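You operate a simulated robot arm through the tools that you are given. There is no shell and no other tool. Be economical: measure what you need, move in short steps, check, and stop when the job is done.

You run a simulated robot arm. Do the job below in one go: nothing can be reset, and whatever is moved stays where it is left.

## Task
Print a metre or more with tower C's waves roller, then stop and put both levers off.
Fine: force as the chart says, air slow, ink lever on before the print lever and off after it; under four metres of paper in all.

Only the result counts: the job must be done as asked and must still hold three seconds after the hand-in. Knocking over, shifting, dropping, spilling or breaking anything else fails it.

## Robot
A 6-joint arm with a two-finger parallel gripper on a trunk, on a base that drives. Base frame: it is fixed to the floor where the robot stands at the start and does not move with it; the origin is under the middle of the robot, x ahead of it, y to its left, z up. Lengths are in cm, angles in rad, forces in N, time in s.
With the tool pointing down near the work surface it reaches from about 24 to 68 cm from the robot's upright axis, wherever it stands. Its first joint turns from -2.897 to 2.897 rad. Places, roughly: air dial of tower C [110, 80, 110]; force chart of tower C [80, 10, 150]; force dial of tower C [80, 0, 130]; ink lever of tower C [60, -30, 130]; print lever of tower C [70, -20, 130]; printing tower C [140, -30, 90]; speed dial of the small control box [50, -50, 80]. Payload 4.1 kg.
Tool frame: the origin (TCP) lies between the finger pads and is the grasp point; the fingertips stand 2.3 cm ahead of it; z points along the fingers, y is the line along which they close. The gripper opens to 9.4 cm. The fingers are 3.8 cm wide and 1 cm thick; the gripper's body (5.4 by 9.6 cm) begins 3.9 cm behind the TCP.
Orientation is that of the tool frame in the base frame, as [roll, pitch, yaw] about the fixed x, y, z axes, in that order (R = Rz(yaw) Ry(pitch) Rx(roll)). With the fingers straight down and closing along the base's y, the tool's x points along the base's -x, its y along +y and its z along -z.

## Interface
- The arm moves only by the tool jog_arm. Its argument "rows" is one flat list of numbers, 7 for each row, row after row: the shift along the tool's x, y, z in mm, then the turn, a rotation vector about the tool's x, y, z in rad, then the gripper command, from -1 (shut) to 1 (fully open), values between in proportion. In form: [tx, ty, tz, wx, wy, wz, gripper, tx, ty, tz, wx, wy, wz, gripper, ...]. A call has 1 to 20 rows; each row shifts and turns the commanded pose from where the row before left it, along the tool's axes as they then stand. A row lasts 0.2 s, in which the tool goes at most 5 cm and 0.15 rad; a call with a longer step from one row to the next is refused whole, and so is a gripper value outside its range. Where a pose cannot be reached the arm comes as near as it can. A force on the tool above 40 N (or 10 N above the force at the start of the call, whichever is more), or a blocked arm, ends the call early, and 0.2 s more pass. Each finger travels about 4.5 cm/s and halts on what it meets, pressing with about 40 N; the grip force reading is that of the motor and also rises with nothing between the fingers. The clock runs only during rows and for 0.2 s after the last one: add rows that do not move to give the fingers time. The reply holds the time, the measured pose of the TCP, the force on the tool along the base axes, the opening and the grip force, in the units named above and with some noise, with the torque about the TCP (base axes, N m) and any sound that the robot's microphone picked up, and new pictures: "views" is both (left out), scene, wrist or none.
- Cameras (640 x 400 px; columns grow to the right, rows downward): "scene" is now at [1.9, 12.97, 157.81]; the picture's right is [-0.46, -0.89, 0.00], its down [-0.49, 0.25, -0.83] and it looks along [0.74, -0.38, -0.55] (base axes); focal length 278 px, centre (320, 200). "wrist" rides on the gripper at [8.6, 1.6, -7.5] in the tool frame; the picture's right is [-0.18, 0.98, 0.00], its down [-0.58, -0.11, -0.81] and it looks along [-0.79, -0.15, 0.59] (tool axes); focal length 243 px, centre (320, 200). There is no depth. A picture from a camera that has moved, and an enlarged one, comes with that camera's place and axes in the base frame and with its lens.
- move_column(by): slides the trunk up (or, below 0, down) by that many cm; the arm and the scene camera ride with it, the base frame stays. It gives what a move gives, with no picture.
- base_move(legs): drives the robot by 1 to 6 legs, each [ahead, turn to the left] in cm and rad, along the robot's own axes; the way and the turn of a leg run together, so that a leg with both is an arc; at most 150 cm and 3.142 rad a leg. The arm and the cameras ride along, it lands a little off, and it stops where it bumps. It gives what a move gives, and a new picture of the scene camera.
- turn_head(pan, tilt): turns the head with the scene camera to pan (to the left, within 2.705 rad either way) and tilt (down, from -0.506 to 1.204), counted from straight ahead of the robot. It gives what a move gives, and a new picture of the scene camera.
- zoom(camera, box): a new picture of the part [left, top, right, bottom] of that camera's present view, enlarged. No time passes.
- sign_off(): hands the job in; it is judged then, once.

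Work in short steps. Places have to be worked out from the pictures, the camera data and where the tool is seen: move nearer, look again, correct. Check each grasp and each placing, and mend what went wrong. You have 120 turns and 260 pictures in all, those below and enlarged ones among them. Open the gripper and draw the arm clear of the work before you hand the job in, unless the task says otherwise; then end with one line.

The tools are called after "Emit:" by a JSON object that holds its "op" and its "data". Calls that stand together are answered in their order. jog_arm: Moves the arm, as the interface text tells. Its arguments: {"type":"object","properties":{"rows":{"type":"array","items":{"type":"number"}},"views":{"type":"string","enum":["both","scene","wrist","none"]}},"required":["rows"]} The other tools are called the same way: move_column (by) slides the trunk up or down; base_move (legs) drives the base; turn_head (pan, tilt) turns the head that bears the scene camera; zoom (camera, box) takes an enlarged picture of a part of a camera's view; sign_off () hands the job in.

At the start:

```text
time: 0.0
tool_pos: [41.91, -18.49, 100.11]
ee_rot: [3.141, -0.001, -3.141]
contact_force: [0.7, -0.1, 0.5]
wrist_torque: [0.0, -0.01, 0.0]
finger_gap: 9.4
grasp_force: 0.0
trunk travel left (down, up): [-52.5, 6.5]
robot x, y, heading: [0.19, -0.34, 0.003]
head pan, tilt: [-0.476, 0.586]
```

scene: 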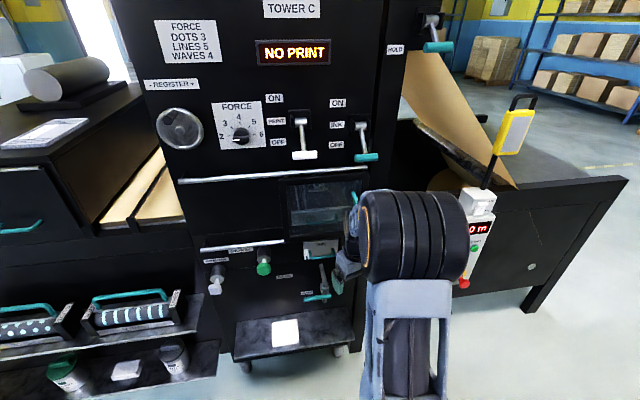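
wrist: 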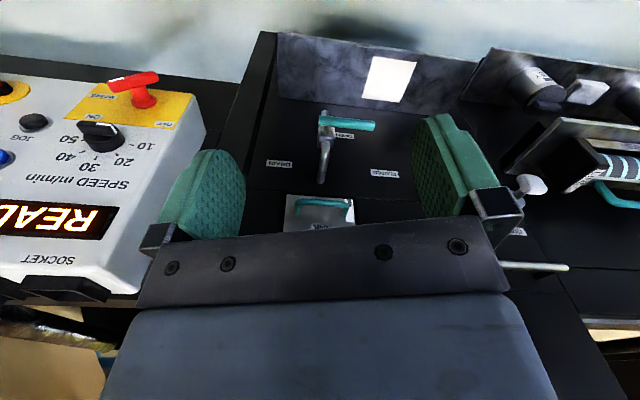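

The tower C panel is ahead with the force chart, dials and levers. I zoom in on the parts to read them before moving.

Emit:
{"op": "zoom", "data": {"camera": "scene", "box": [140, 0, 400, 170]}}

Emit:
{"op": "zoom", "data": {"camera": "scene", "box": [170, 160, 390, 380]}}

Emit:
{"op": "zoom", "data": {"camera": "scene", "box": [400, 80, 560, 300]}}

Emit:
{"op": "zoom", "data": {"camera": "wrist", "box": [0, 50, 320, 310]}}

Emit:
{"op": "turn_head", "data": {"pan": 0.5, "tilt": 0.45}}

```text
2.35 times, centred on (270, 85) of scene
camera zoom: at [1.9, 12.97, 157.81], right [-0.46, -0.89, 0.0], down [-0.49, 0.25, -0.83], along [0.74, -0.38, -0.55], focal length 654 px, centre (438, 471)
```

zoom: 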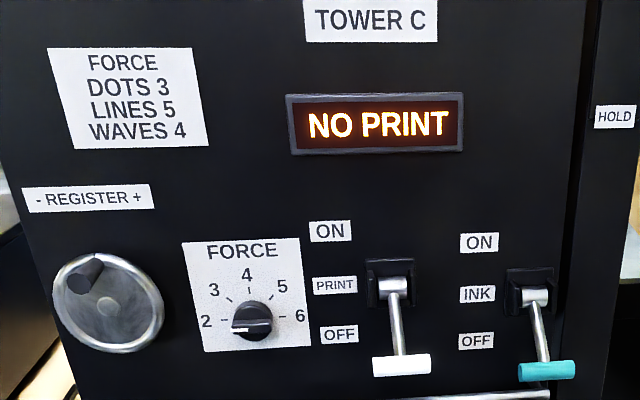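

```text
1.82 times, centred on (280, 270) of scene
camera zoom: at [1.9, 12.97, 157.81], right [-0.46, -0.89, 0.0], down [-0.49, 0.25, -0.83], along [0.74, -0.38, -0.55], focal length 506 px, centre (393, 73)
```

zoom: 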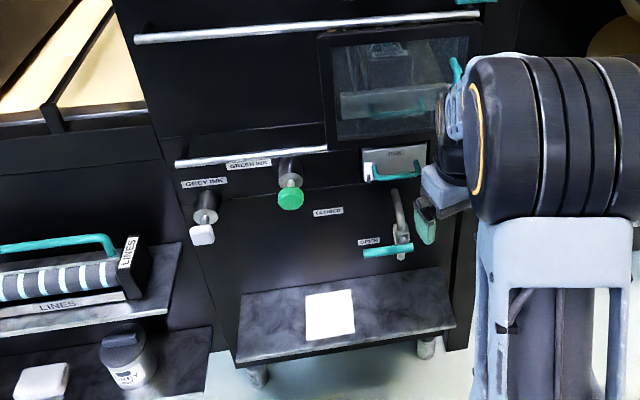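

```text
1.82 times, centred on (480, 190) of scene
camera zoom: at [1.9, 12.97, 157.81], right [-0.46, -0.89, 0.0], down [-0.49, 0.25, -0.83], along [0.74, -0.38, -0.55], focal length 506 px, centre (29, 218)
```

zoom: 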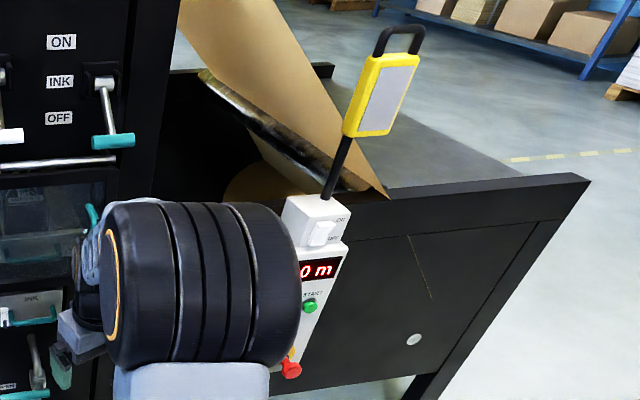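

```text
1.54 times, centred on (160, 180) of wrist
camera zoom: at [33.16, -16.83, 107.5], right [0.18, 0.98, 0.0], down [0.58, -0.11, 0.81], along [0.79, -0.15, -0.59], focal length 373 px, centre (566, 231)
```

zoom: 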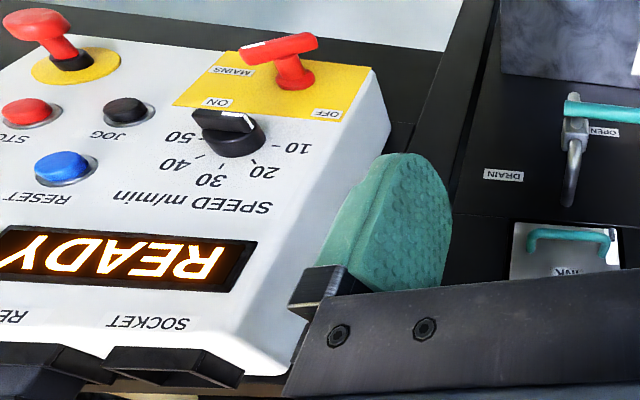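

```text
time: 1.2
tool_pos: [41.86, -18.49, 100.08]
ee_rot: [3.141, 0.0, -3.141]
contact_force: [0.1, 0.8, -0.3]
wrist_torque: [-0.01, 0.02, 0.02]
finger_gap: 9.4
grasp_force: 0.1
trunk travel left (down, up): [-52.5, 6.5]
robot x, y, heading: [-0.36, 0.05, -0.001]
head pan, tilt: [0.499, 0.45]
camera scene: at [2.08, 21.43, 159.05], right [0.48, -0.88, 0.0], down [-0.38, -0.21, -0.9], along [0.79, 0.43, -0.44], focal length 278 px, centre (320, 200)
```

scene: 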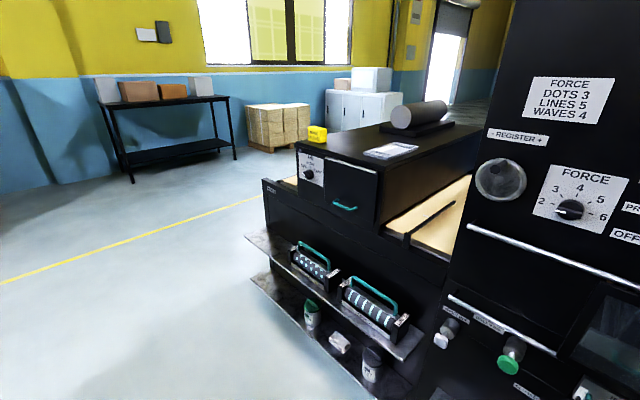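

Rollers marked DOTS and LINES sit on the shelf; I check details on the air dial, the shelf, and the control box.

Emit:
{"op": "zoom", "data": {"camera": "scene", "box": [250, 120, 450, 240]}}

Emit:
{"op": "zoom", "data": {"camera": "scene", "box": [240, 220, 440, 390]}}

Emit:
{"op": "turn_head", "data": {"pan": -0.8, "tilt": 0.5}}

```text
3.20 times, centred on (350, 180) of scene
camera zoom: at [2.08, 21.43, 159.05], right [0.48, -0.88, 0.0], down [-0.38, -0.21, -0.9], along [0.79, 0.43, -0.44], focal length 890 px, centre (224, 264)
```

zoom: 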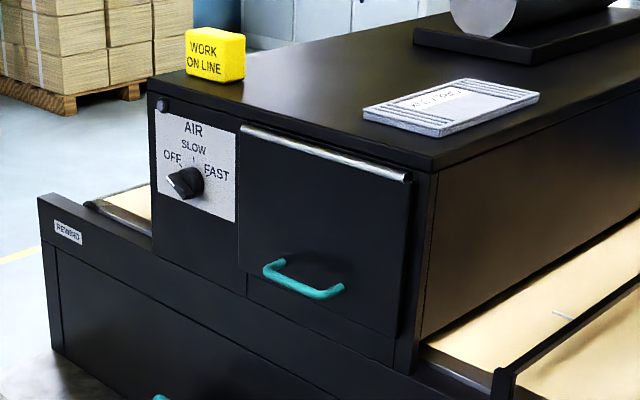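

```text
2.35 times, centred on (340, 305) of scene
camera zoom: at [2.08, 21.43, 159.05], right [0.48, -0.88, 0.0], down [-0.38, -0.21, -0.9], along [0.79, 0.43, -0.44], focal length 654 px, centre (273, -47)
```

zoom: 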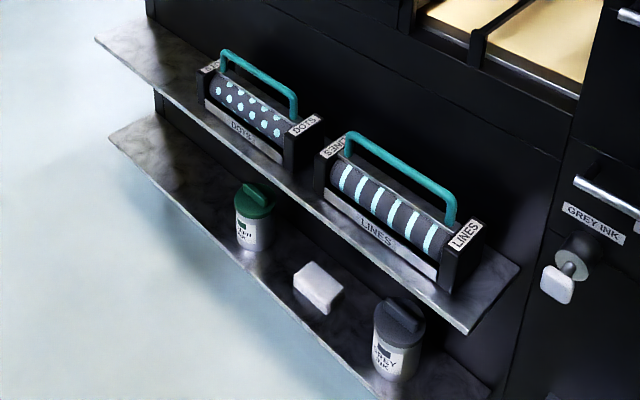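

```text
time: 2.7
tool_pos: [41.89, -18.5, 100.08]
ee_rot: [3.141, 0.0, -3.14]
contact_force: [0.4, 0.7, -0.5]
wrist_torque: [0.0, -0.01, -0.02]
finger_gap: 9.41
grasp_force: 0.0
trunk travel left (down, up): [-52.5, 6.5]
robot x, y, heading: [-0.1, 0.06, 0.006]
head pan, tilt: [-0.799, 0.499]
camera scene: at [0.36, 10.52, 158.6], right [-0.72, -0.7, 0.0], down [-0.33, 0.34, -0.88], along [0.61, -0.63, -0.48], focal length 278 px, centre (320, 200)
```

scene: 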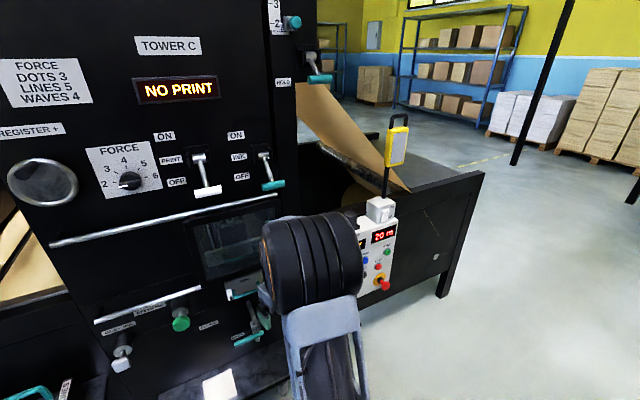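

The view of the control box is partly blocked by the arm. I zoom in on it and the upper right, then tilt up to see the top.

Emit:
{"op": "zoom", "data": {"camera": "scene", "box": [340, 110, 440, 300]}}

Emit:
{"op": "turn_head", "data": {"pan": -0.6, "tilt": 0.0}}

```text
2.11 times, centred on (390, 205) of scene
camera zoom: at [0.36, 10.52, 158.6], right [-0.72, -0.7, 0.0], down [-0.33, 0.34, -0.88], along [0.61, -0.63, -0.48], focal length 585 px, centre (173, 190)
```

zoom: 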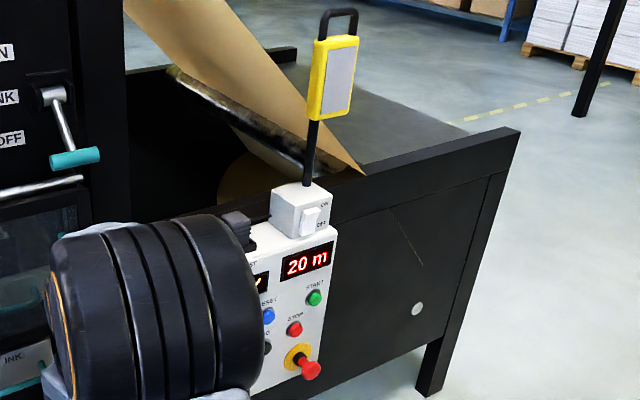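

```text
time: 3.6
tool_pos: [41.91, -18.38, 99.95]
ee_rot: [3.141, -0.001, -3.141]
contact_force: [0.3, -0.5, 0.0]
wrist_torque: [0.01, 0.0, -0.01]
finger_gap: 9.41
grasp_force: 0.1
trunk travel left (down, up): [-52.5, 6.5]
robot x, y, heading: [0.36, -0.08, -0.001]
head pan, tilt: [-0.6, 0.0]
camera scene: at [1.44, 11.95, 163.21], right [-0.57, -0.82, 0.0], down [0.0, 0.0, -1.0], along [0.82, -0.57, 0.0], focal length 278 px, centre (320, 200)
```

scene: 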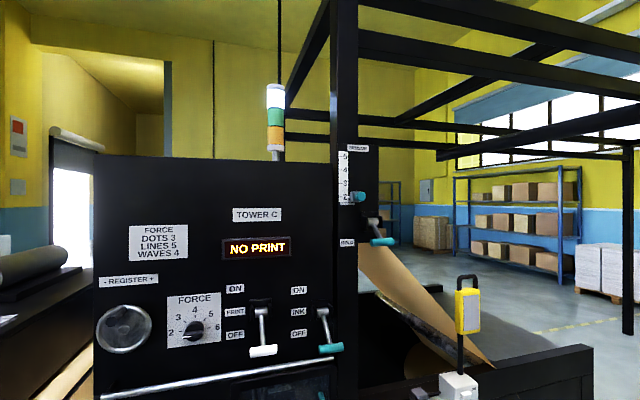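

Emit:
{"op": "zoom", "data": {"camera": "scene", "box": [90, 190, 350, 380]}}

Emit:
{"op": "zoom", "data": {"camera": "scene", "box": [320, 130, 500, 260]}}

```text
2.11 times, centred on (220, 285) of scene
camera zoom: at [1.44, 11.95, 163.21], right [-0.57, -0.82, 0.0], down [0.0, 0.0, -1.0], along [0.82, -0.57, 0.0], focal length 585 px, centre (530, 21)
```

zoom: 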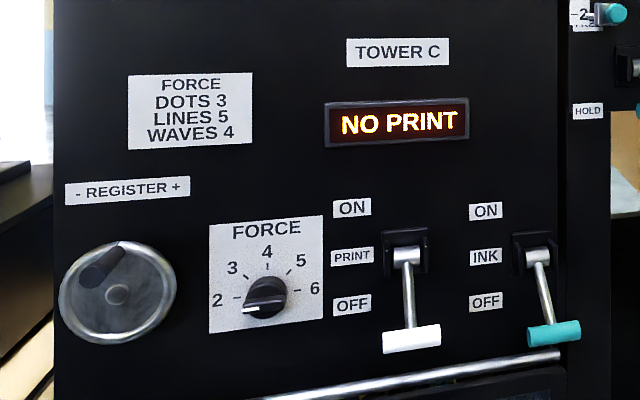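

```text
3.08 times, centred on (410, 195) of scene
camera zoom: at [1.44, 11.95, 163.21], right [-0.57, -0.82, 0.0], down [0.0, 0.0, -1.0], along [0.82, -0.57, 0.0], focal length 856 px, centre (43, 215)
```

zoom: 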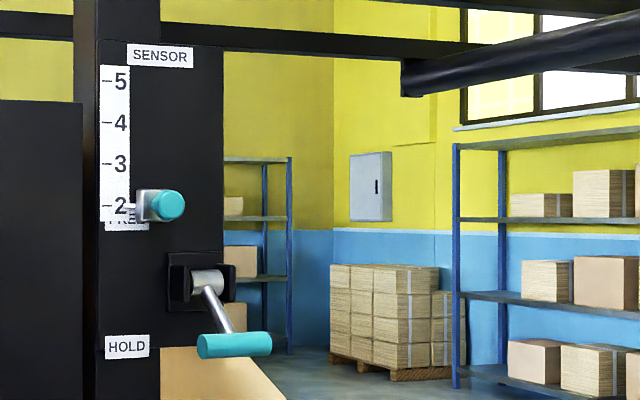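

Force sits at 2 (needs 4 for WAVES), air at OFF, both levers down. The panel face seems turned about -0.4 rad from my x axis. I raise the tool and turn it level to learn how the arm handles this, away from the panel.

Emit:
{"op": "jog_arm", "data": {"rows": [0, 20, -50, 0, 0, 0, -1, 0, 20, -50, 0, 0, 0, -1, 0, 20, -50, 0, 0, 0, -1, 0, 20, -40, 0, 0, 0, -1, 0, 0, 0, 0, -0.143, 0, -1, 0, 0, 0, 0, -0.143, 0, -1, 0, 0, 0, 0, -0.143, 0, -1, 0, 0, 0, 0, -0.143, 0, -1, 0, 0, 0, 0, -0.143, 0, -1, 0, 0, 0, 0, -0.143, 0, -1, 0, 0, 0, 0, -0.143, 0, -1, 0, 0, 0, 0, -0.143, 0, -1, 0, 0, 0, 0, -0.143, 0, -1, 0, 0, 0, 0, -0.143, 0, -1, 0, 0, 0, 0, -0.141, 0, -1]}}

```text
refused: row 1 steps farther than a row can; nothing moved
```

The rows exceeded 5 cm in total length; I shrink them.

Emit:
{"op": "jog_arm", "data": {"rows": [0, 20, -45, 0, 0, 0, -1, 0, 20, -45, 0, 0, 0, -1, 0, 20, -45, 0, 0, 0, -1, 0, 20, -45, 0, 0, 0, -1, 0, 0, 0, 0, -0.143, 0, -1, 0, 0, 0, 0, -0.143, 0, -1, 0, 0, 0, 0, -0.143, 0, -1, 0, 0, 0, 0, -0.143, 0, -1, 0, 0, 0, 0, -0.143, 0, -1, 0, 0, 0, 0, -0.143, 0, -1, 0, 0, 0, 0, -0.143, 0, -1, 0, 0, 0, 0, -0.143, 0, -1, 0, 0, 0, 0, -0.143, 0, -1, 0, 0, 0, 0, -0.143, 0, -1, 0, 0, 0, 0, -0.141, 0, -1, 0, 0, 0, 0, 0, 0, -1]}}

```text
time: 7.0
tool_pos: [44.28, -11.82, 119.36]
ee_rot: [-1.078, 1.571, -1.078]
contact_force: [-0.4, -0.2, 0.4]
wrist_torque: [-0.02, 0.0, 0.0]
finger_gap: 0.05
grasp_force: 39.9
out of reach, approached as far as the arm can: row 14, 15
trunk travel left (down, up): [-52.5, 6.5]
robot x, y, heading: [0.03, 0.14, -0.004]
head pan, tilt: [-0.6, 0.0]
camera scene: at [1.44, 11.96, 163.21], right [-0.56, -0.83, 0.0], down [0.0, 0.0, -1.0], along [0.83, -0.56, 0.0], focal length 278 px, centre (320, 200)
camera wrist: at [36.71, -10.16, 110.79], right [0.0, 0.98, 0.18], down [-0.81, -0.11, 0.58], along [0.59, -0.15, 0.79], focal length 243 px, centre (320, 200)
```

scene: 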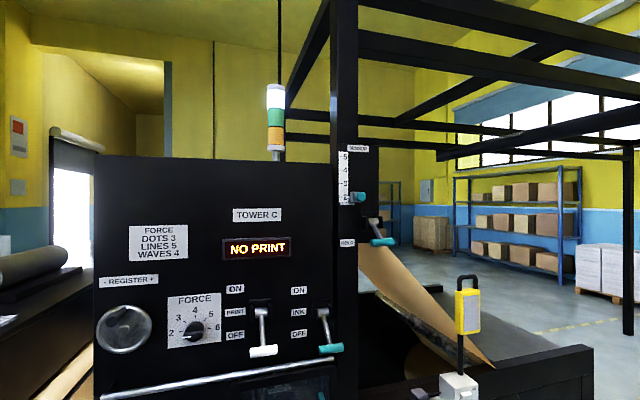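
wrist: 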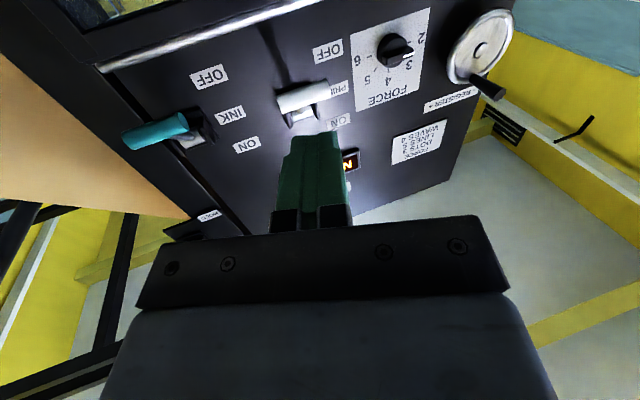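

Triangulating the two views: force dial ≈ (79, -2, 129), print handle ≈ (65, -15, 127), ink handle ≈ (60, -31, 125). I do the air dial first, at about (108, 85, 112): drive to roughly (37, 110) and face it.

Emit:
{"op": "base_move", "data": {"legs": [[0, 1.246], [116, 0], [0, -1.596]]}}

Emit:
{"op": "turn_head", "data": {"pan": 0.0, "tilt": 0.5}}

Emit:
{"op": "jog_arm", "data": {"rows": [0, 0, 0, 0, 0, 0, -1], "views": "wrist"}}

```text
time: 19.9
tool_pos: [72.71, 84.52, 119.38]
ee_rot: [-3.108, 1.569, 2.85]
contact_force: [-0.6, 0.3, 0.2]
wrist_torque: [-0.01, -0.01, 0.0]
finger_gap: 0.04
grasp_force: 39.8
trunk travel left (down, up): [-52.5, 6.5]
robot x, y, heading: [34.55, 109.82, -0.329]
head pan, tilt: [-0.6, 0.0]
camera scene: at [39.67, 120.72, 163.21], right [-0.8, -0.6, 0.0], down [0.0, 0.0, -1.0], along [0.6, -0.8, 0.0], focal length 278 px, centre (320, 200)
```

scene: 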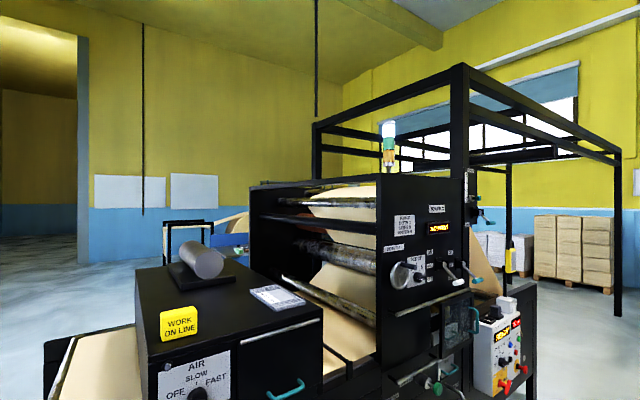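

```text
time: 20.9
tool_pos: [72.68, 84.58, 119.49]
ee_rot: [-3.071, 1.57, 2.886]
contact_force: [-0.2, 0.7, -0.6]
wrist_torque: [0.0, 0.0, 0.01]
finger_gap: 0.0
grasp_force: 40.2
trunk travel left (down, up): [-52.5, 6.5]
robot x, y, heading: [34.66, 109.95, -0.324]
head pan, tilt: [0.0, 0.499]
camera scene: at [42.88, 125.0, 158.61], right [-0.32, -0.95, 0.0], down [-0.45, 0.15, -0.88], along [0.83, -0.28, -0.48], focal length 278 px, centre (320, 200)
```

scene: 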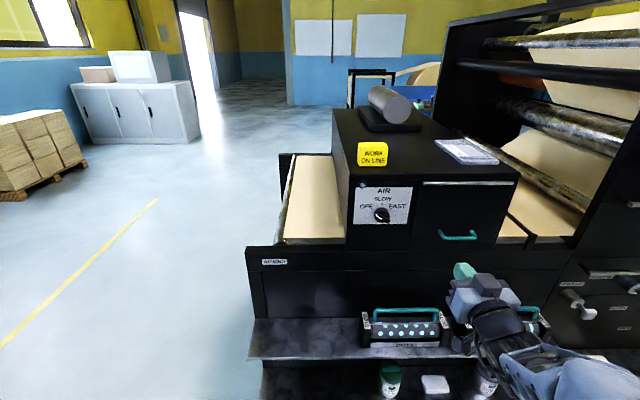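

```text
time: 21.3
tool_pos: [72.61, 84.55, 119.38]
ee_rot: [-3.075, 1.57, 2.885]
contact_force: [-0.3, -0.1, 0.4]
wrist_torque: [0.0, 0.0, 0.0]
finger_gap: 0.0
grasp_force: 39.7
trunk travel left (down, up): [-52.5, 6.5]
robot x, y, heading: [34.78, 110.06, -0.327]
head pan, tilt: [0.0, 0.499]
camera wrist: at [66.1, 88.45, 110.8], right [0.31, 0.93, 0.18], down [-0.8, 0.15, 0.58], along [0.51, -0.33, 0.79], focal length 243 px, centre (320, 200)
```

wrist: 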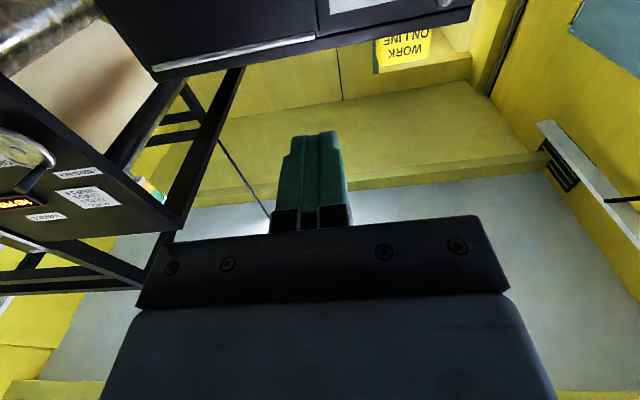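

The air dial works out at about (105, 84, 114) and my heading matches the panel's. I zoom to read the pointer and move the tool toward it, fingers open.

Emit:
{"op": "zoom", "data": {"camera": "scene", "box": [340, 170, 440, 240]}}

Emit:
{"op": "jog_arm", "data": {"rows": [20, 35, 20, 0, 0, 0, 1, 20, 35, 20, 0, 0, 0, 1, 13, 27, 30, 0, 0, 0, 1, 0, 0, 40, 0, 0, 0, 1, 0, 0, 30, 0, 0, 0, 1, 0, 0, 0, 0, 0, 0, 1]}}

```text
5.71 times, centred on (390, 205) of scene
camera zoom: at [42.88, 125.01, 158.6], right [-0.32, -0.95, 0.0], down [-0.45, 0.15, -0.88], along [0.83, -0.28, -0.48], focal length 1589 px, centre (-80, 171)
```

zoom: 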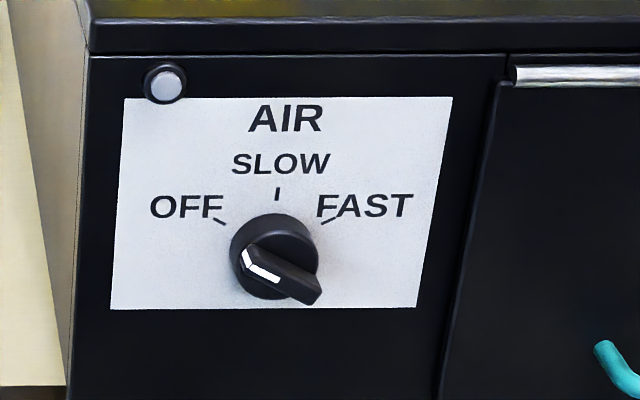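

```text
time: 22.7
tool_pos: [86.83, 84.52, 114.35]
ee_rot: [-3.07, 1.567, 2.893]
contact_force: [-0.5, -0.2, -0.3]
wrist_torque: [-0.02, 0.0, 0.03]
finger_gap: 9.4
grasp_force: 0.1
out of reach, approached as far as the arm can: row 1, 2, 3, 4, 5
trunk travel left (down, up): [-52.5, 6.5]
robot x, y, heading: [34.57, 109.63, -0.33]
head pan, tilt: [0.0, 0.499]
camera scene: at [42.89, 125.01, 158.6], right [-0.32, -0.95, 0.0], down [-0.45, 0.15, -0.88], along [0.83, -0.28, -0.48], focal length 278 px, centre (320, 200)
camera wrist: at [80.22, 88.41, 105.83], right [0.31, 0.93, 0.18], down [-0.8, 0.15, 0.58], along [0.52, -0.33, 0.79], focal length 243 px, centre (320, 200)
```

scene: 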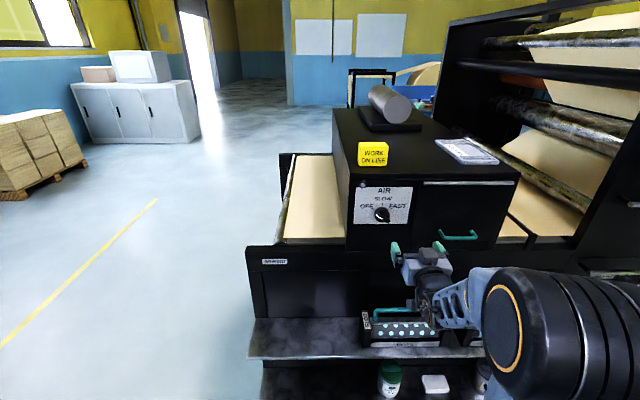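
wrist: 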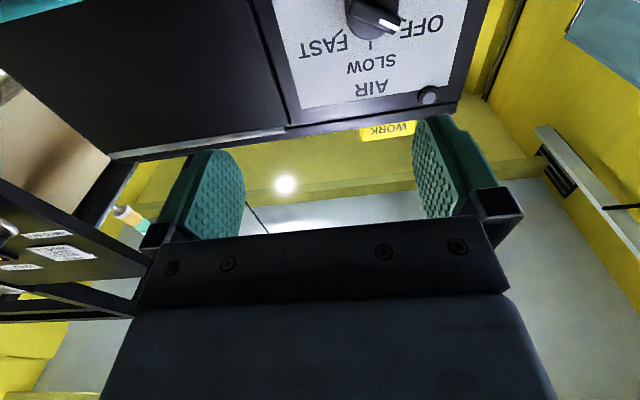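

The tool stopped about 5 cm short sideways; the dial's knob is at about (105, 83.5, 114). I try moving left and forward in a small step to see if reach improves further out.

Emit:
{"op": "jog_arm", "data": {"rows": [0, 15, 20, 0, 0, 0, 1, 0, 15, 20, 0, 0, 0, 1, 0, 0, 0, 0, 0, 0, 1]}}

```text
time: 23.5
tool_pos: [90.14, 83.18, 114.62]
ee_rot: [-3.108, 1.568, 2.861]
contact_force: [0.1, 0.5, -0.3]
wrist_torque: [0.0, 0.05, 0.0]
finger_gap: 9.4
grasp_force: 0.1
out of reach, approached as far as the arm can: row 1, 2
trunk travel left (down, up): [-52.5, 6.5]
robot x, y, heading: [34.48, 109.77, -0.326]
head pan, tilt: [0.0, 0.499]
camera scene: at [42.88, 125.01, 158.6], right [-0.32, -0.95, 0.0], down [-0.45, 0.15, -0.88], along [0.83, -0.28, -0.48], focal length 278 px, centre (320, 200)
camera wrist: at [83.38, 87.08, 105.91], right [0.3, 0.94, 0.18], down [-0.8, 0.14, 0.58], along [0.52, -0.32, 0.79], focal length 243 px, centre (320, 200)
```

scene: 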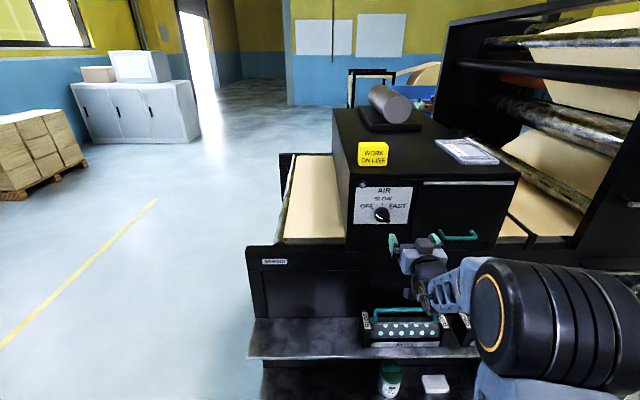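
wrist: 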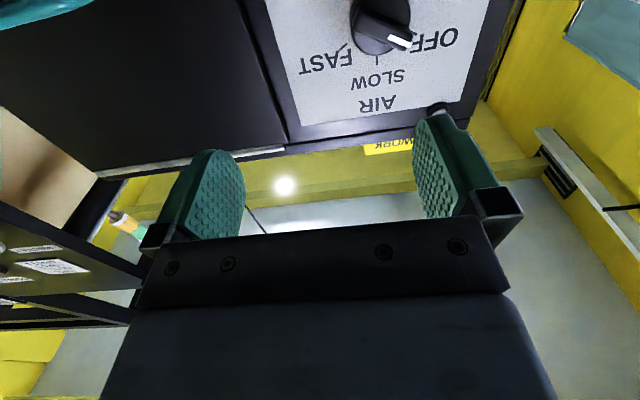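

The arm will not go further left than about -7 cm in this orientation. I pull back a bit and shift the base about 6 cm left and 8 cm ahead so the dial lies straight in the reachable line.

Emit:
{"op": "jog_arm", "data": {"rows": [0, 0, -40, 0, 0, 0, 1, 0, 0, -40, 0, 0, 0, 1, 0, 0, 0, 0, 0, 0, 1], "views": "none"}}

Emit:
{"op": "base_move", "data": {"legs": [[0, 0.65], [10, 0], [0, -0.65]]}}

Emit:
{"op": "jog_arm", "data": {"rows": [0, 0, 0, 0, 0, 0, 1], "views": "wrist"}}

```text
time: 24.3
tool_pos: [82.46, 85.87, 114.47]
ee_rot: [-3.044, 1.567, 2.913]
contact_force: [-0.5, 0.3, 0.2]
wrist_torque: [0.01, 0.03, -0.01]
finger_gap: 9.4
grasp_force: 0.1
trunk travel left (down, up): [-52.5, 6.5]
robot x, y, heading: [34.72, 109.46, -0.329]
head pan, tilt: [0.0, 0.499]
```

```text
time: 29.0
tool_pos: [92.02, 89.39, 114.48]
ee_rot: [-3.129, 1.571, 2.835]
contact_force: [0.6, -0.3, 0.2]
wrist_torque: [-0.01, -0.02, -0.01]
finger_gap: 9.39
grasp_force: 0.0
trunk travel left (down, up): [-52.5, 6.5]
robot x, y, heading: [44.09, 113.05, -0.32]
head pan, tilt: [0.0, 0.499]
camera scene: at [52.29, 128.23, 158.6], right [-0.31, -0.95, 0.0], down [-0.45, 0.15, -0.88], along [0.83, -0.28, -0.48], focal length 278 px, centre (320, 200)
```

scene: 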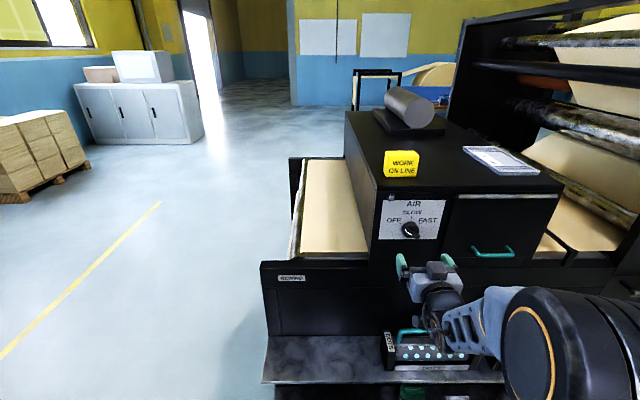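

```text
time: 29.4
tool_pos: [92.03, 89.3, 114.44]
ee_rot: [-2.901, 1.568, 3.064]
contact_force: [-0.5, 0.3, 0.0]
wrist_torque: [0.02, 0.02, 0.01]
finger_gap: 9.4
grasp_force: 0.1
trunk travel left (down, up): [-52.5, 6.5]
robot x, y, heading: [43.94, 113.17, -0.315]
head pan, tilt: [0.0, 0.499]
camera wrist: at [85.42, 93.17, 105.86], right [0.31, 0.93, 0.18], down [-0.8, 0.15, 0.58], along [0.52, -0.33, 0.79], focal length 243 px, centre (320, 200)
```

wrist: 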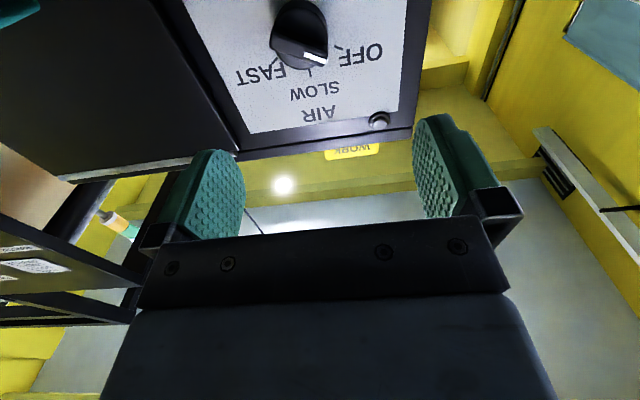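

The knob now lies about 13.9 cm ahead, 1.2 cm right and 1 cm below the TCP. I align, turn the fingers by -1.05 rad to straddle the pointer bar, and go ahead 7 cm.

Emit:
{"op": "jog_arm", "data": {"rows": [8, -12, 20, 0, 0, 0, 1, 0, 0, 20, 0, 0, -0.15, 1, 0, 0, 20, 0, 0, -0.15, 1, 0, 0, 10, 0, 0, -0.15, 1, 0, 0, 0, 0, 0, -0.15, 1, 0, 0, 0, 0, 0, -0.15, 1, 0, 0, 0, 0, 0, -0.15, 1, 0, 0, 0, 0, 0, -0.15, 1, 0, 0, 0, 0, 0, 0, 1]}}

```text
time: 31.4
tool_pos: [94.3, 70.9, 134.27]
ee_rot: [-1.589, 0.526, -1.894]
contact_force: [-0.4, 0.2, 0.0]
wrist_torque: [0.03, -0.01, 0.01]
finger_gap: 9.41
grasp_force: 0.0
out of reach, approached as far as the arm can: row 2, 3, 4, 5, 6, 7, 8
trunk travel left (down, up): [-52.5, 6.5]
robot x, y, heading: [43.98, 113.39, -0.317]
head pan, tilt: [0.0, 0.499]
camera scene: at [52.28, 128.23, 158.6], right [-0.31, -0.95, 0.0], down [-0.45, 0.15, -0.88], along [0.83, -0.28, -0.48], focal length 278 px, centre (320, 200)
camera wrist: at [84.99, 66.92, 128.71], right [0.19, 0.62, -0.76], down [-0.62, 0.67, 0.4], along [0.76, 0.4, 0.52], focal length 243 px, centre (320, 200)
```

scene: 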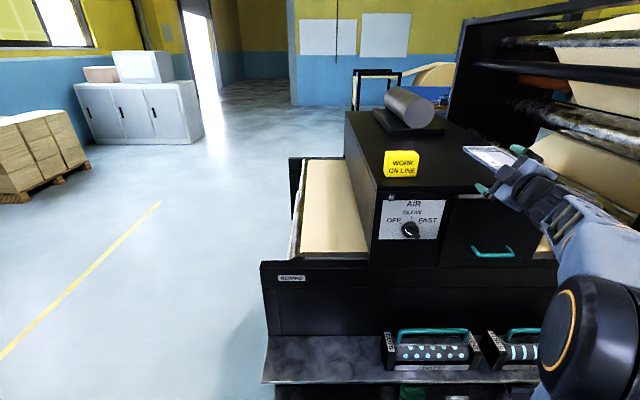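
wrist: 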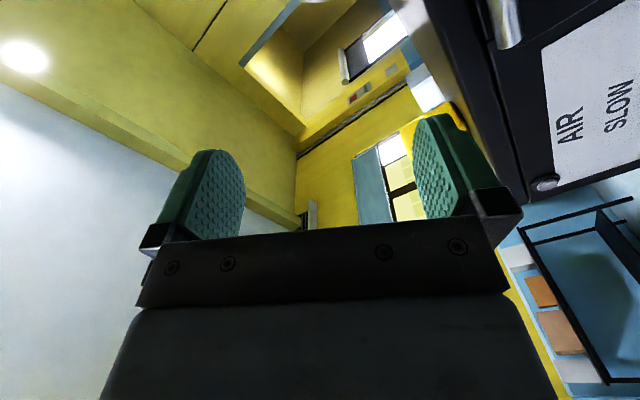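

Turning that way runs into a wrist limit (the tool was carried off up and right, without contact). I turn back the other way and will use the opposite turn, which gives the same finger line.

Emit:
{"op": "jog_arm", "data": {"rows": [0, 0, -30, 0, 0, 0, 1, 0, 0, -30, 0, 0, 0, 1, 0, 0, 0, 0, 0, 0.15, 1, 0, 0, 0, 0, 0, 0.15, 1, 0, 0, 0, 0, 0, 0.15, 1, 0, 0, 0, 0, 0, 0.15, 1, 0, 0, 0, 0, 0, 0.15, 1, 0, 0, 0, 0, 0, 0.15, 1, 0, 0, 0, 0, 0, 0.15, 1, 0, 0, 0, 0, 0, 0.15, 1, 0, 0, 0, 0, 0, 0.15, 1, 0, 0, 0, 0, 0, 0.15, 1, 0, 0, 0, 0, 0, 0, 1]}}

```text
time: 34.2
tool_pos: [88.79, 72.39, 134.97]
ee_rot: [1.574, 1.119, 1.255]
contact_force: [-0.1, 1.1, -0.7]
wrist_torque: [-0.03, -0.01, -0.01]
finger_gap: 9.39
grasp_force: 0.1
out of reach, approached as far as the arm can: row 1
trunk travel left (down, up): [-52.5, 6.5]
robot x, y, heading: [43.67, 112.86, -0.317]
head pan, tilt: [0.0, 0.499]
camera scene: at [52.29, 128.24, 158.6], right [-0.31, -0.95, 0.0], down [-0.45, 0.15, -0.88], along [0.83, -0.28, -0.48], focal length 278 px, centre (320, 200)
camera wrist: at [83.15, 79.83, 128.05], right [0.25, 0.76, 0.59], down [-0.88, -0.08, 0.48], along [0.41, -0.64, 0.65], focal length 243 px, centre (320, 200)
```

scene: 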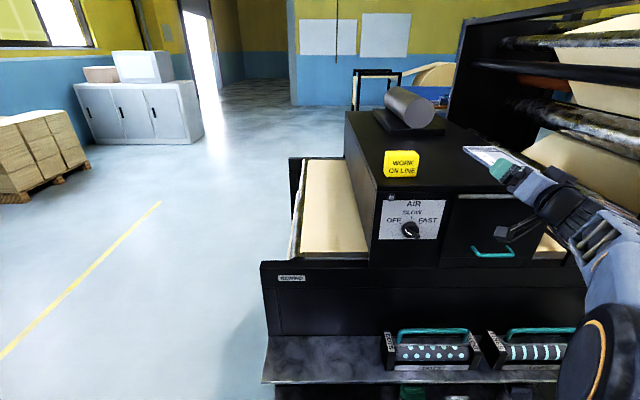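
wrist: 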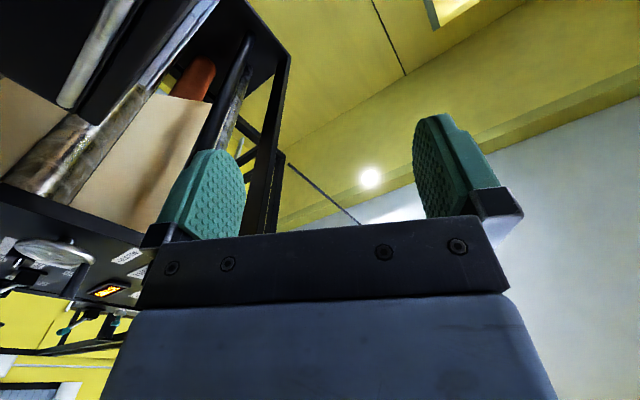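

The tool is at (88.8, 72.4, 135), rolled +0.45. I keep turning to +2.09 in place and check that it stays reachable.

Emit:
{"op": "jog_arm", "data": {"rows": [0, 0, 0, 0, 0, 0.149, 1, 0, 0, 0, 0, 0, 0.149, 1, 0, 0, 0, 0, 0, 0.149, 1, 0, 0, 0, 0, 0, 0.149, 1, 0, 0, 0, 0, 0, 0.149, 1, 0, 0, 0, 0, 0, 0.149, 1, 0, 0, 0, 0, 0, 0.149, 1, 0, 0, 0, 0, 0, 0.149, 1, 0, 0, 0, 0, 0, 0.149, 1, 0, 0, 0, 0, 0, 0.149, 1, 0, 0, 0, 0, 0, 0.149, 1, 0, 0, 0, 0, 0, 0, 1], "views": "wrist"}}

```text
time: 36.8
tool_pos: [88.55, 72.52, 135.18]
ee_rot: [1.573, -0.52, 1.25]
contact_force: [0.3, 0.1, -0.1]
wrist_torque: [0.02, -0.01, -0.01]
finger_gap: 9.41
grasp_force: 0.1
trunk travel left (down, up): [-52.5, 6.5]
robot x, y, heading: [44.48, 113.28, -0.318]
head pan, tilt: [0.0, 0.499]
camera wrist: at [83.59, 81.2, 140.82], right [-0.2, -0.62, 0.76], down [-0.91, -0.17, -0.38], along [0.37, -0.77, -0.52], focal length 243 px, centre (320, 200)
```

wrist: 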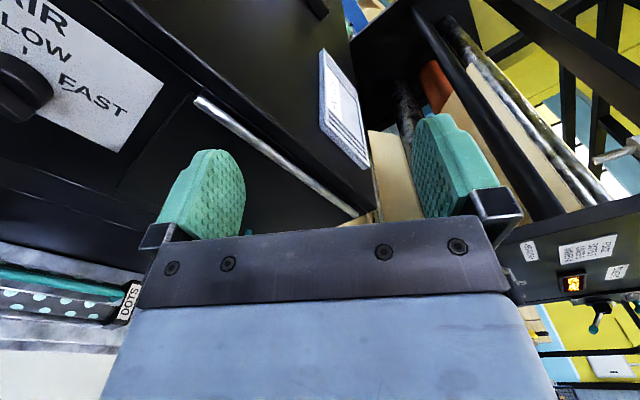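

Works. Now I move about 16 cm left and 21 cm down to stand in front of the knob with 8 cm to spare.

Emit:
{"op": "jog_arm", "data": {"rows": [5, -44, 5, 0, 0, 0, 1, 5, -44, 5, 0, 0, 0, 1, 5, -44, 5, 0, 0, 0, 1, 5, -44, 5, 0, 0, 0, 1, 5, -44, 5, 0, 0, 0, 1, 6, -46, 5, 0, 0, 0, 1, 0, 0, 0, 0, 0, 0, 1]}}

```text
time: 38.4
tool_pos: [96.26, 86.67, 113.36]
ee_rot: [1.573, -0.519, 1.249]
contact_force: [-0.2, -0.2, -0.4]
wrist_torque: [0.02, 0.02, 0.01]
finger_gap: 9.42
grasp_force: 0.1
trunk travel left (down, up): [-52.5, 6.5]
robot x, y, heading: [43.71, 112.85, -0.316]
head pan, tilt: [0.0, 0.499]
camera scene: at [52.31, 128.24, 158.6], right [-0.31, -0.95, 0.0], down [-0.45, 0.15, -0.88], along [0.83, -0.28, -0.48], focal length 278 px, centre (320, 200)
camera wrist: at [91.23, 95.42, 119.04], right [-0.2, -0.61, 0.76], down [-0.91, -0.17, -0.38], along [0.37, -0.77, -0.52], focal length 243 px, centre (320, 200)
```

scene: 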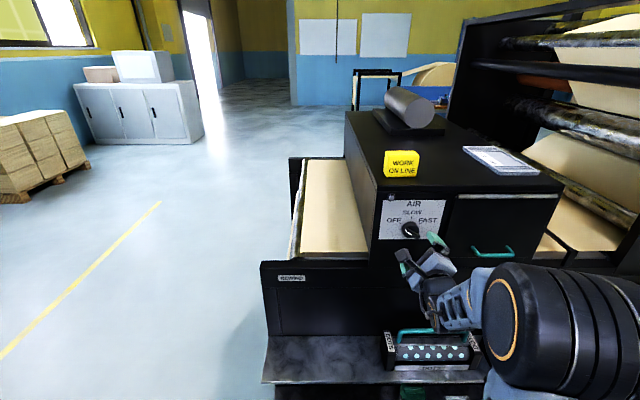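
wrist: 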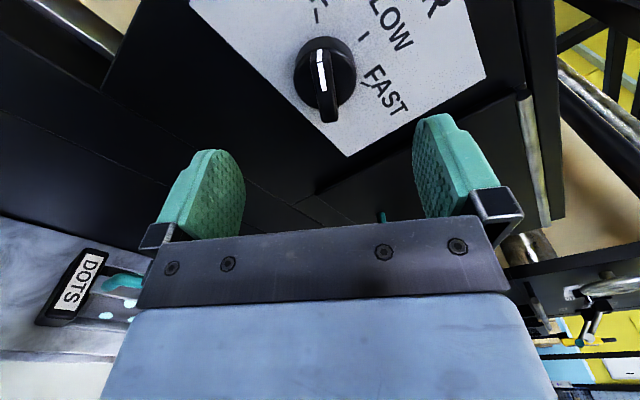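

The pointer bar is neatly between the fingers in line. I shift 3 mm along tool y and go ahead 5 cm, then look.

Emit:
{"op": "jog_arm", "data": {"rows": [0, 3, 25, 0, 0, 0, 1, 0, 0, 25, 0, 0, 0, 1, 0, 0, 0, 0, 0, 0, 1]}}

```text
time: 39.2
tool_pos: [101.05, 84.94, 113.54]
ee_rot: [1.573, -0.519, 1.25]
contact_force: [0.8, 0.6, 1.0]
wrist_torque: [0.02, -0.03, -0.02]
finger_gap: 9.39
grasp_force: 0.2
trunk travel left (down, up): [-52.5, 6.5]
robot x, y, heading: [43.6, 113.33, -0.319]
head pan, tilt: [0.0, 0.499]
camera scene: at [52.3, 128.24, 158.6], right [-0.31, -0.95, 0.0], down [-0.45, 0.15, -0.88], along [0.83, -0.28, -0.48], focal length 278 px, centre (320, 200)
camera wrist: at [96.14, 93.68, 119.29], right [-0.2, -0.61, 0.76], down [-0.91, -0.17, -0.38], along [0.37, -0.77, -0.52], focal length 243 px, centre (320, 200)
```

scene: 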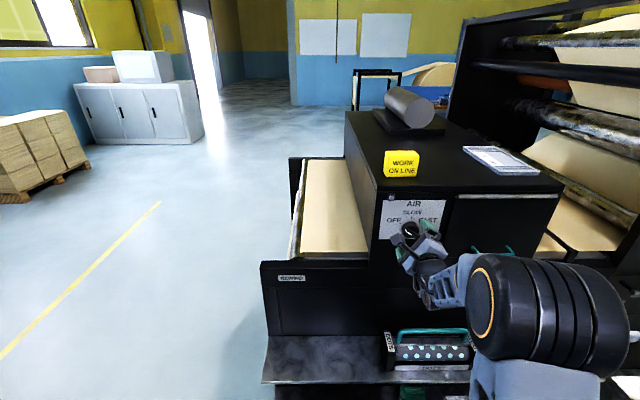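
wrist: 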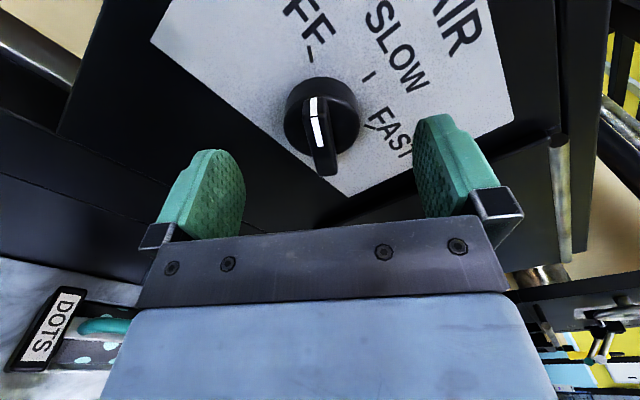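

Aligned; the bar front seems about 3.3 cm ahead of the TCP. I go 2.2 cm ahead and close onto the bar.

Emit:
{"op": "jog_arm", "data": {"rows": [0, 0, 22, 0, 0, 0, 1, 0, 0, 0, 0, 0, 0, 0.3, 0, 0, 0, 0, 0, 0, -0.4, 0, 0, 0, 0, 0, 0, -1, 0, 0, 0, 0, 0, 0, -1, 0, 0, 0, 0, 0, 0, -1, 0, 0, 0, 0, 0, 0, -1, 0, 0, 0, 0, 0, 0, -1]}}

```text
time: 41.0
tool_pos: [103.26, 84.34, 113.57]
ee_rot: [1.571, -0.518, 1.253]
contact_force: [2.2, -1.5, 4.6]
wrist_torque: [0.0, 0.04, -0.06]
finger_gap: 4.46
grasp_force: 45.0
trunk travel left (down, up): [-52.5, 6.5]
robot x, y, heading: [43.93, 113.04, -0.322]
head pan, tilt: [0.0, 0.499]
camera scene: at [52.28, 128.23, 158.61], right [-0.31, -0.95, 0.0], down [-0.45, 0.15, -0.88], along [0.83, -0.28, -0.48], focal length 278 px, centre (320, 200)
camera wrist: at [98.15, 93.03, 119.39], right [-0.2, -0.61, 0.76], down [-0.91, -0.18, -0.38], along [0.37, -0.77, -0.52], focal length 243 px, centre (320, 200)
```

scene: 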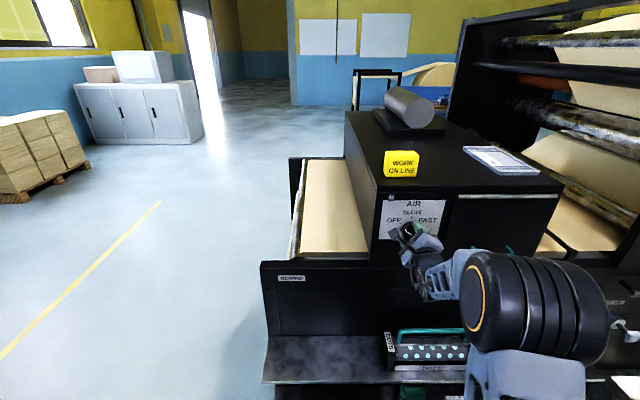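
wrist: 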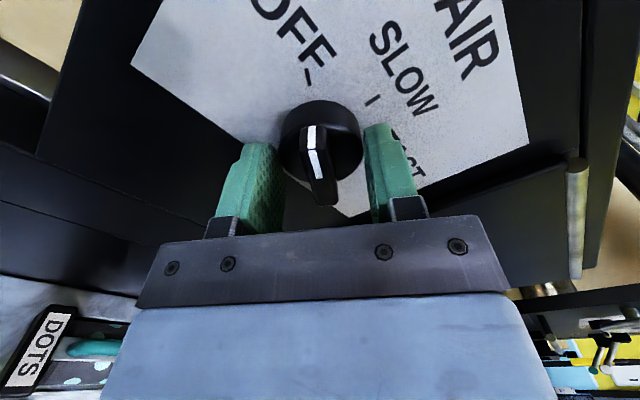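

The fingers hold the knob's round body (4.5 cm). I turn it clockwise by 0.9 rad and look.

Emit:
{"op": "jog_arm", "data": {"rows": [0, 0, 0, 0, 0, 0.15, -1, 0, 0, 0, 0, 0, 0.15, -1, 0, 0, 0, 0, 0, 0.15, -1, 0, 0, 0, 0, 0, 0.15, -1, 0, 0, 0, 0, 0, 0.15, -1, 0, 0, 0, 0, 0, 0.15, -1, 0, 0, 0, 0, 0, 0, -1]}}

Emit:
{"op": "zoom", "data": {"camera": "wrist", "box": [150, 0, 550, 250]}}

```text
time: 42.6
tool_pos: [103.14, 84.02, 113.73]
ee_rot: [1.569, -1.42, 1.255]
contact_force: [0.8, -5.5, 9.9]
wrist_torque: [0.17, 0.57, -0.25]
finger_gap: 4.46
grasp_force: 45.4
trunk travel left (down, up): [-52.5, 6.5]
robot x, y, heading: [43.93, 113.12, -0.318]
head pan, tilt: [0.0, 0.499]
camera scene: at [52.22, 128.19, 158.61], right [-0.32, -0.95, 0.0], down [-0.45, 0.15, -0.88], along [0.83, -0.28, -0.48], focal length 278 px, centre (320, 200)
camera wrist: at [95.9, 86.21, 122.61], right [-0.31, -0.95, -0.04], down [-0.76, 0.27, -0.59], along [0.57, -0.16, -0.81], focal length 243 px, centre (320, 200)
```

scene: 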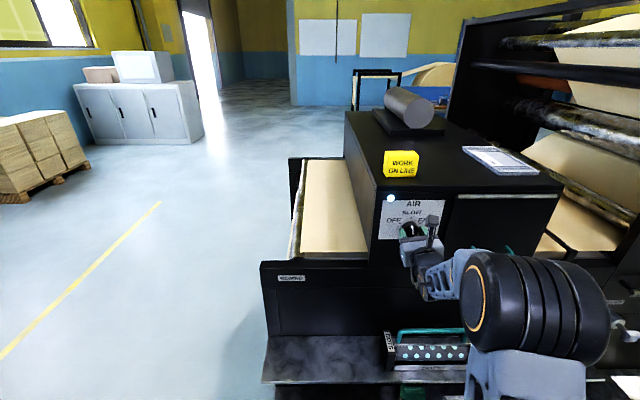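
wrist: 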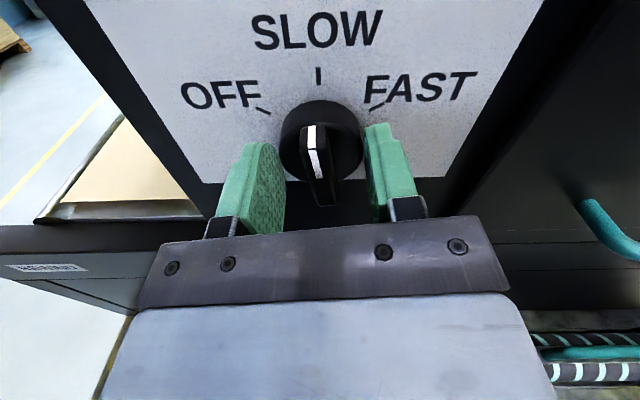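

```text
1.60 times, centred on (350, 125) of wrist
camera zoom: at [95.9, 86.21, 122.61], right [-0.31, -0.95, -0.04], down [-0.76, 0.27, -0.59], along [0.57, -0.16, -0.81], focal length 388 px, centre (272, 320)
```

zoom: 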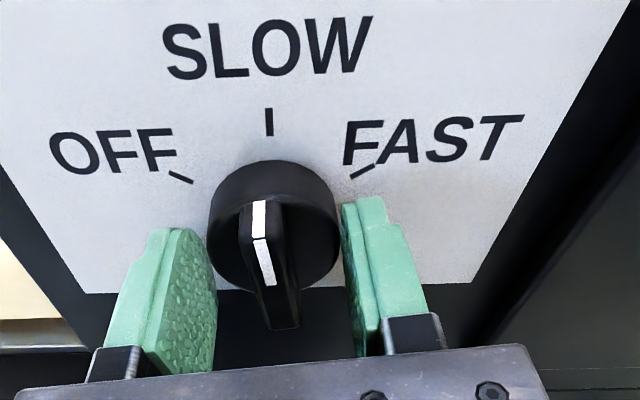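

The air lamp is lit; the pointer is still a touch short of SLOW, so I add about 0.14 rad, then open and back off to check.

Emit:
{"op": "jog_arm", "data": {"rows": [0, 0, 0, 0, 0, 0.14, -1, 0, 0, 0, 0, 0, 0, -1, 0, 0, 0, 0, 0, 0, 0, 0, 0, 0, 0, 0, 0, 1, 0, 0, 0, 0, 0, 0, 1, 0, 0, 0, 0, 0, 0, 1, 0, 0, -40, 0, 0, 0, 1, 0, 0, -40, 0, 0, 0, 1, 0, 0, 0, 0, 0, 0, 1]}}

Emit:
{"op": "zoom", "data": {"camera": "wrist", "box": [200, 0, 440, 150]}}

```text
time: 44.6
tool_pos: [95.64, 86.99, 113.45]
ee_rot: [1.674, -1.559, 1.151]
contact_force: [-0.4, 0.8, 0.4]
wrist_torque: [-0.01, 0.02, 0.05]
finger_gap: 9.37
grasp_force: 0.1
trunk travel left (down, up): [-52.5, 6.5]
robot x, y, heading: [44.19, 112.91, -0.322]
head pan, tilt: [0.0, 0.499]
camera scene: at [52.29, 128.24, 158.6], right [-0.31, -0.95, 0.0], down [-0.45, 0.15, -0.88], along [0.83, -0.28, -0.48], focal length 278 px, centre (320, 200)
camera wrist: at [88.02, 87.97, 122.19], right [-0.31, -0.94, -0.17], down [-0.73, 0.35, -0.58], along [0.6, -0.05, -0.8], focal length 243 px, centre (320, 200)
```

scene: 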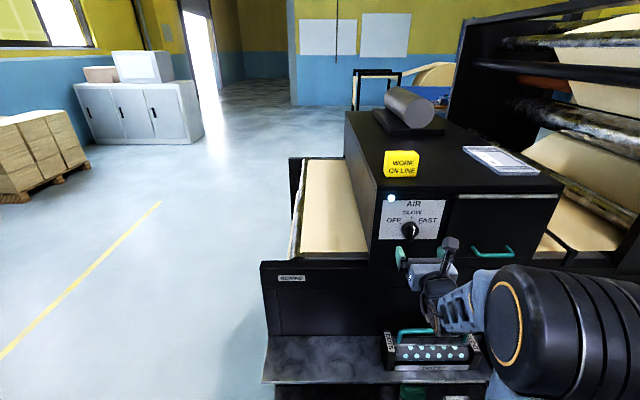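
wrist: 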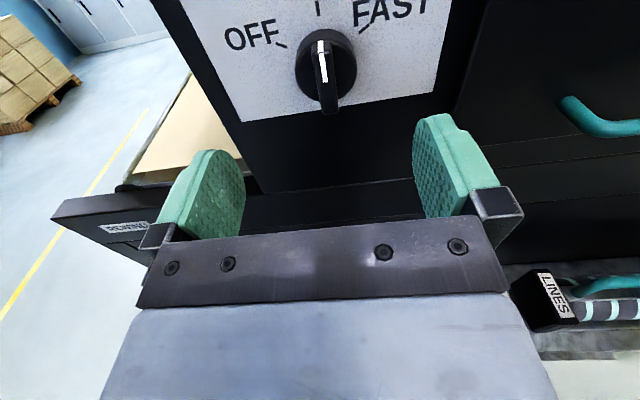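

```text
2.67 times, centred on (320, 75) of wrist
camera zoom: at [88.02, 87.97, 122.19], right [-0.31, -0.94, -0.17], down [-0.73, 0.35, -0.58], along [0.6, -0.05, -0.8], focal length 647 px, centre (320, 533)
```

zoom: 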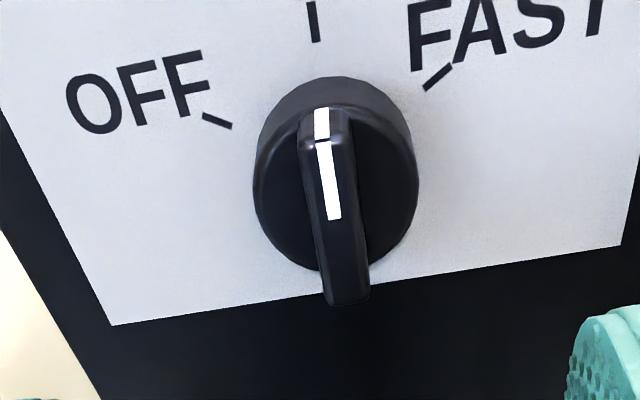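

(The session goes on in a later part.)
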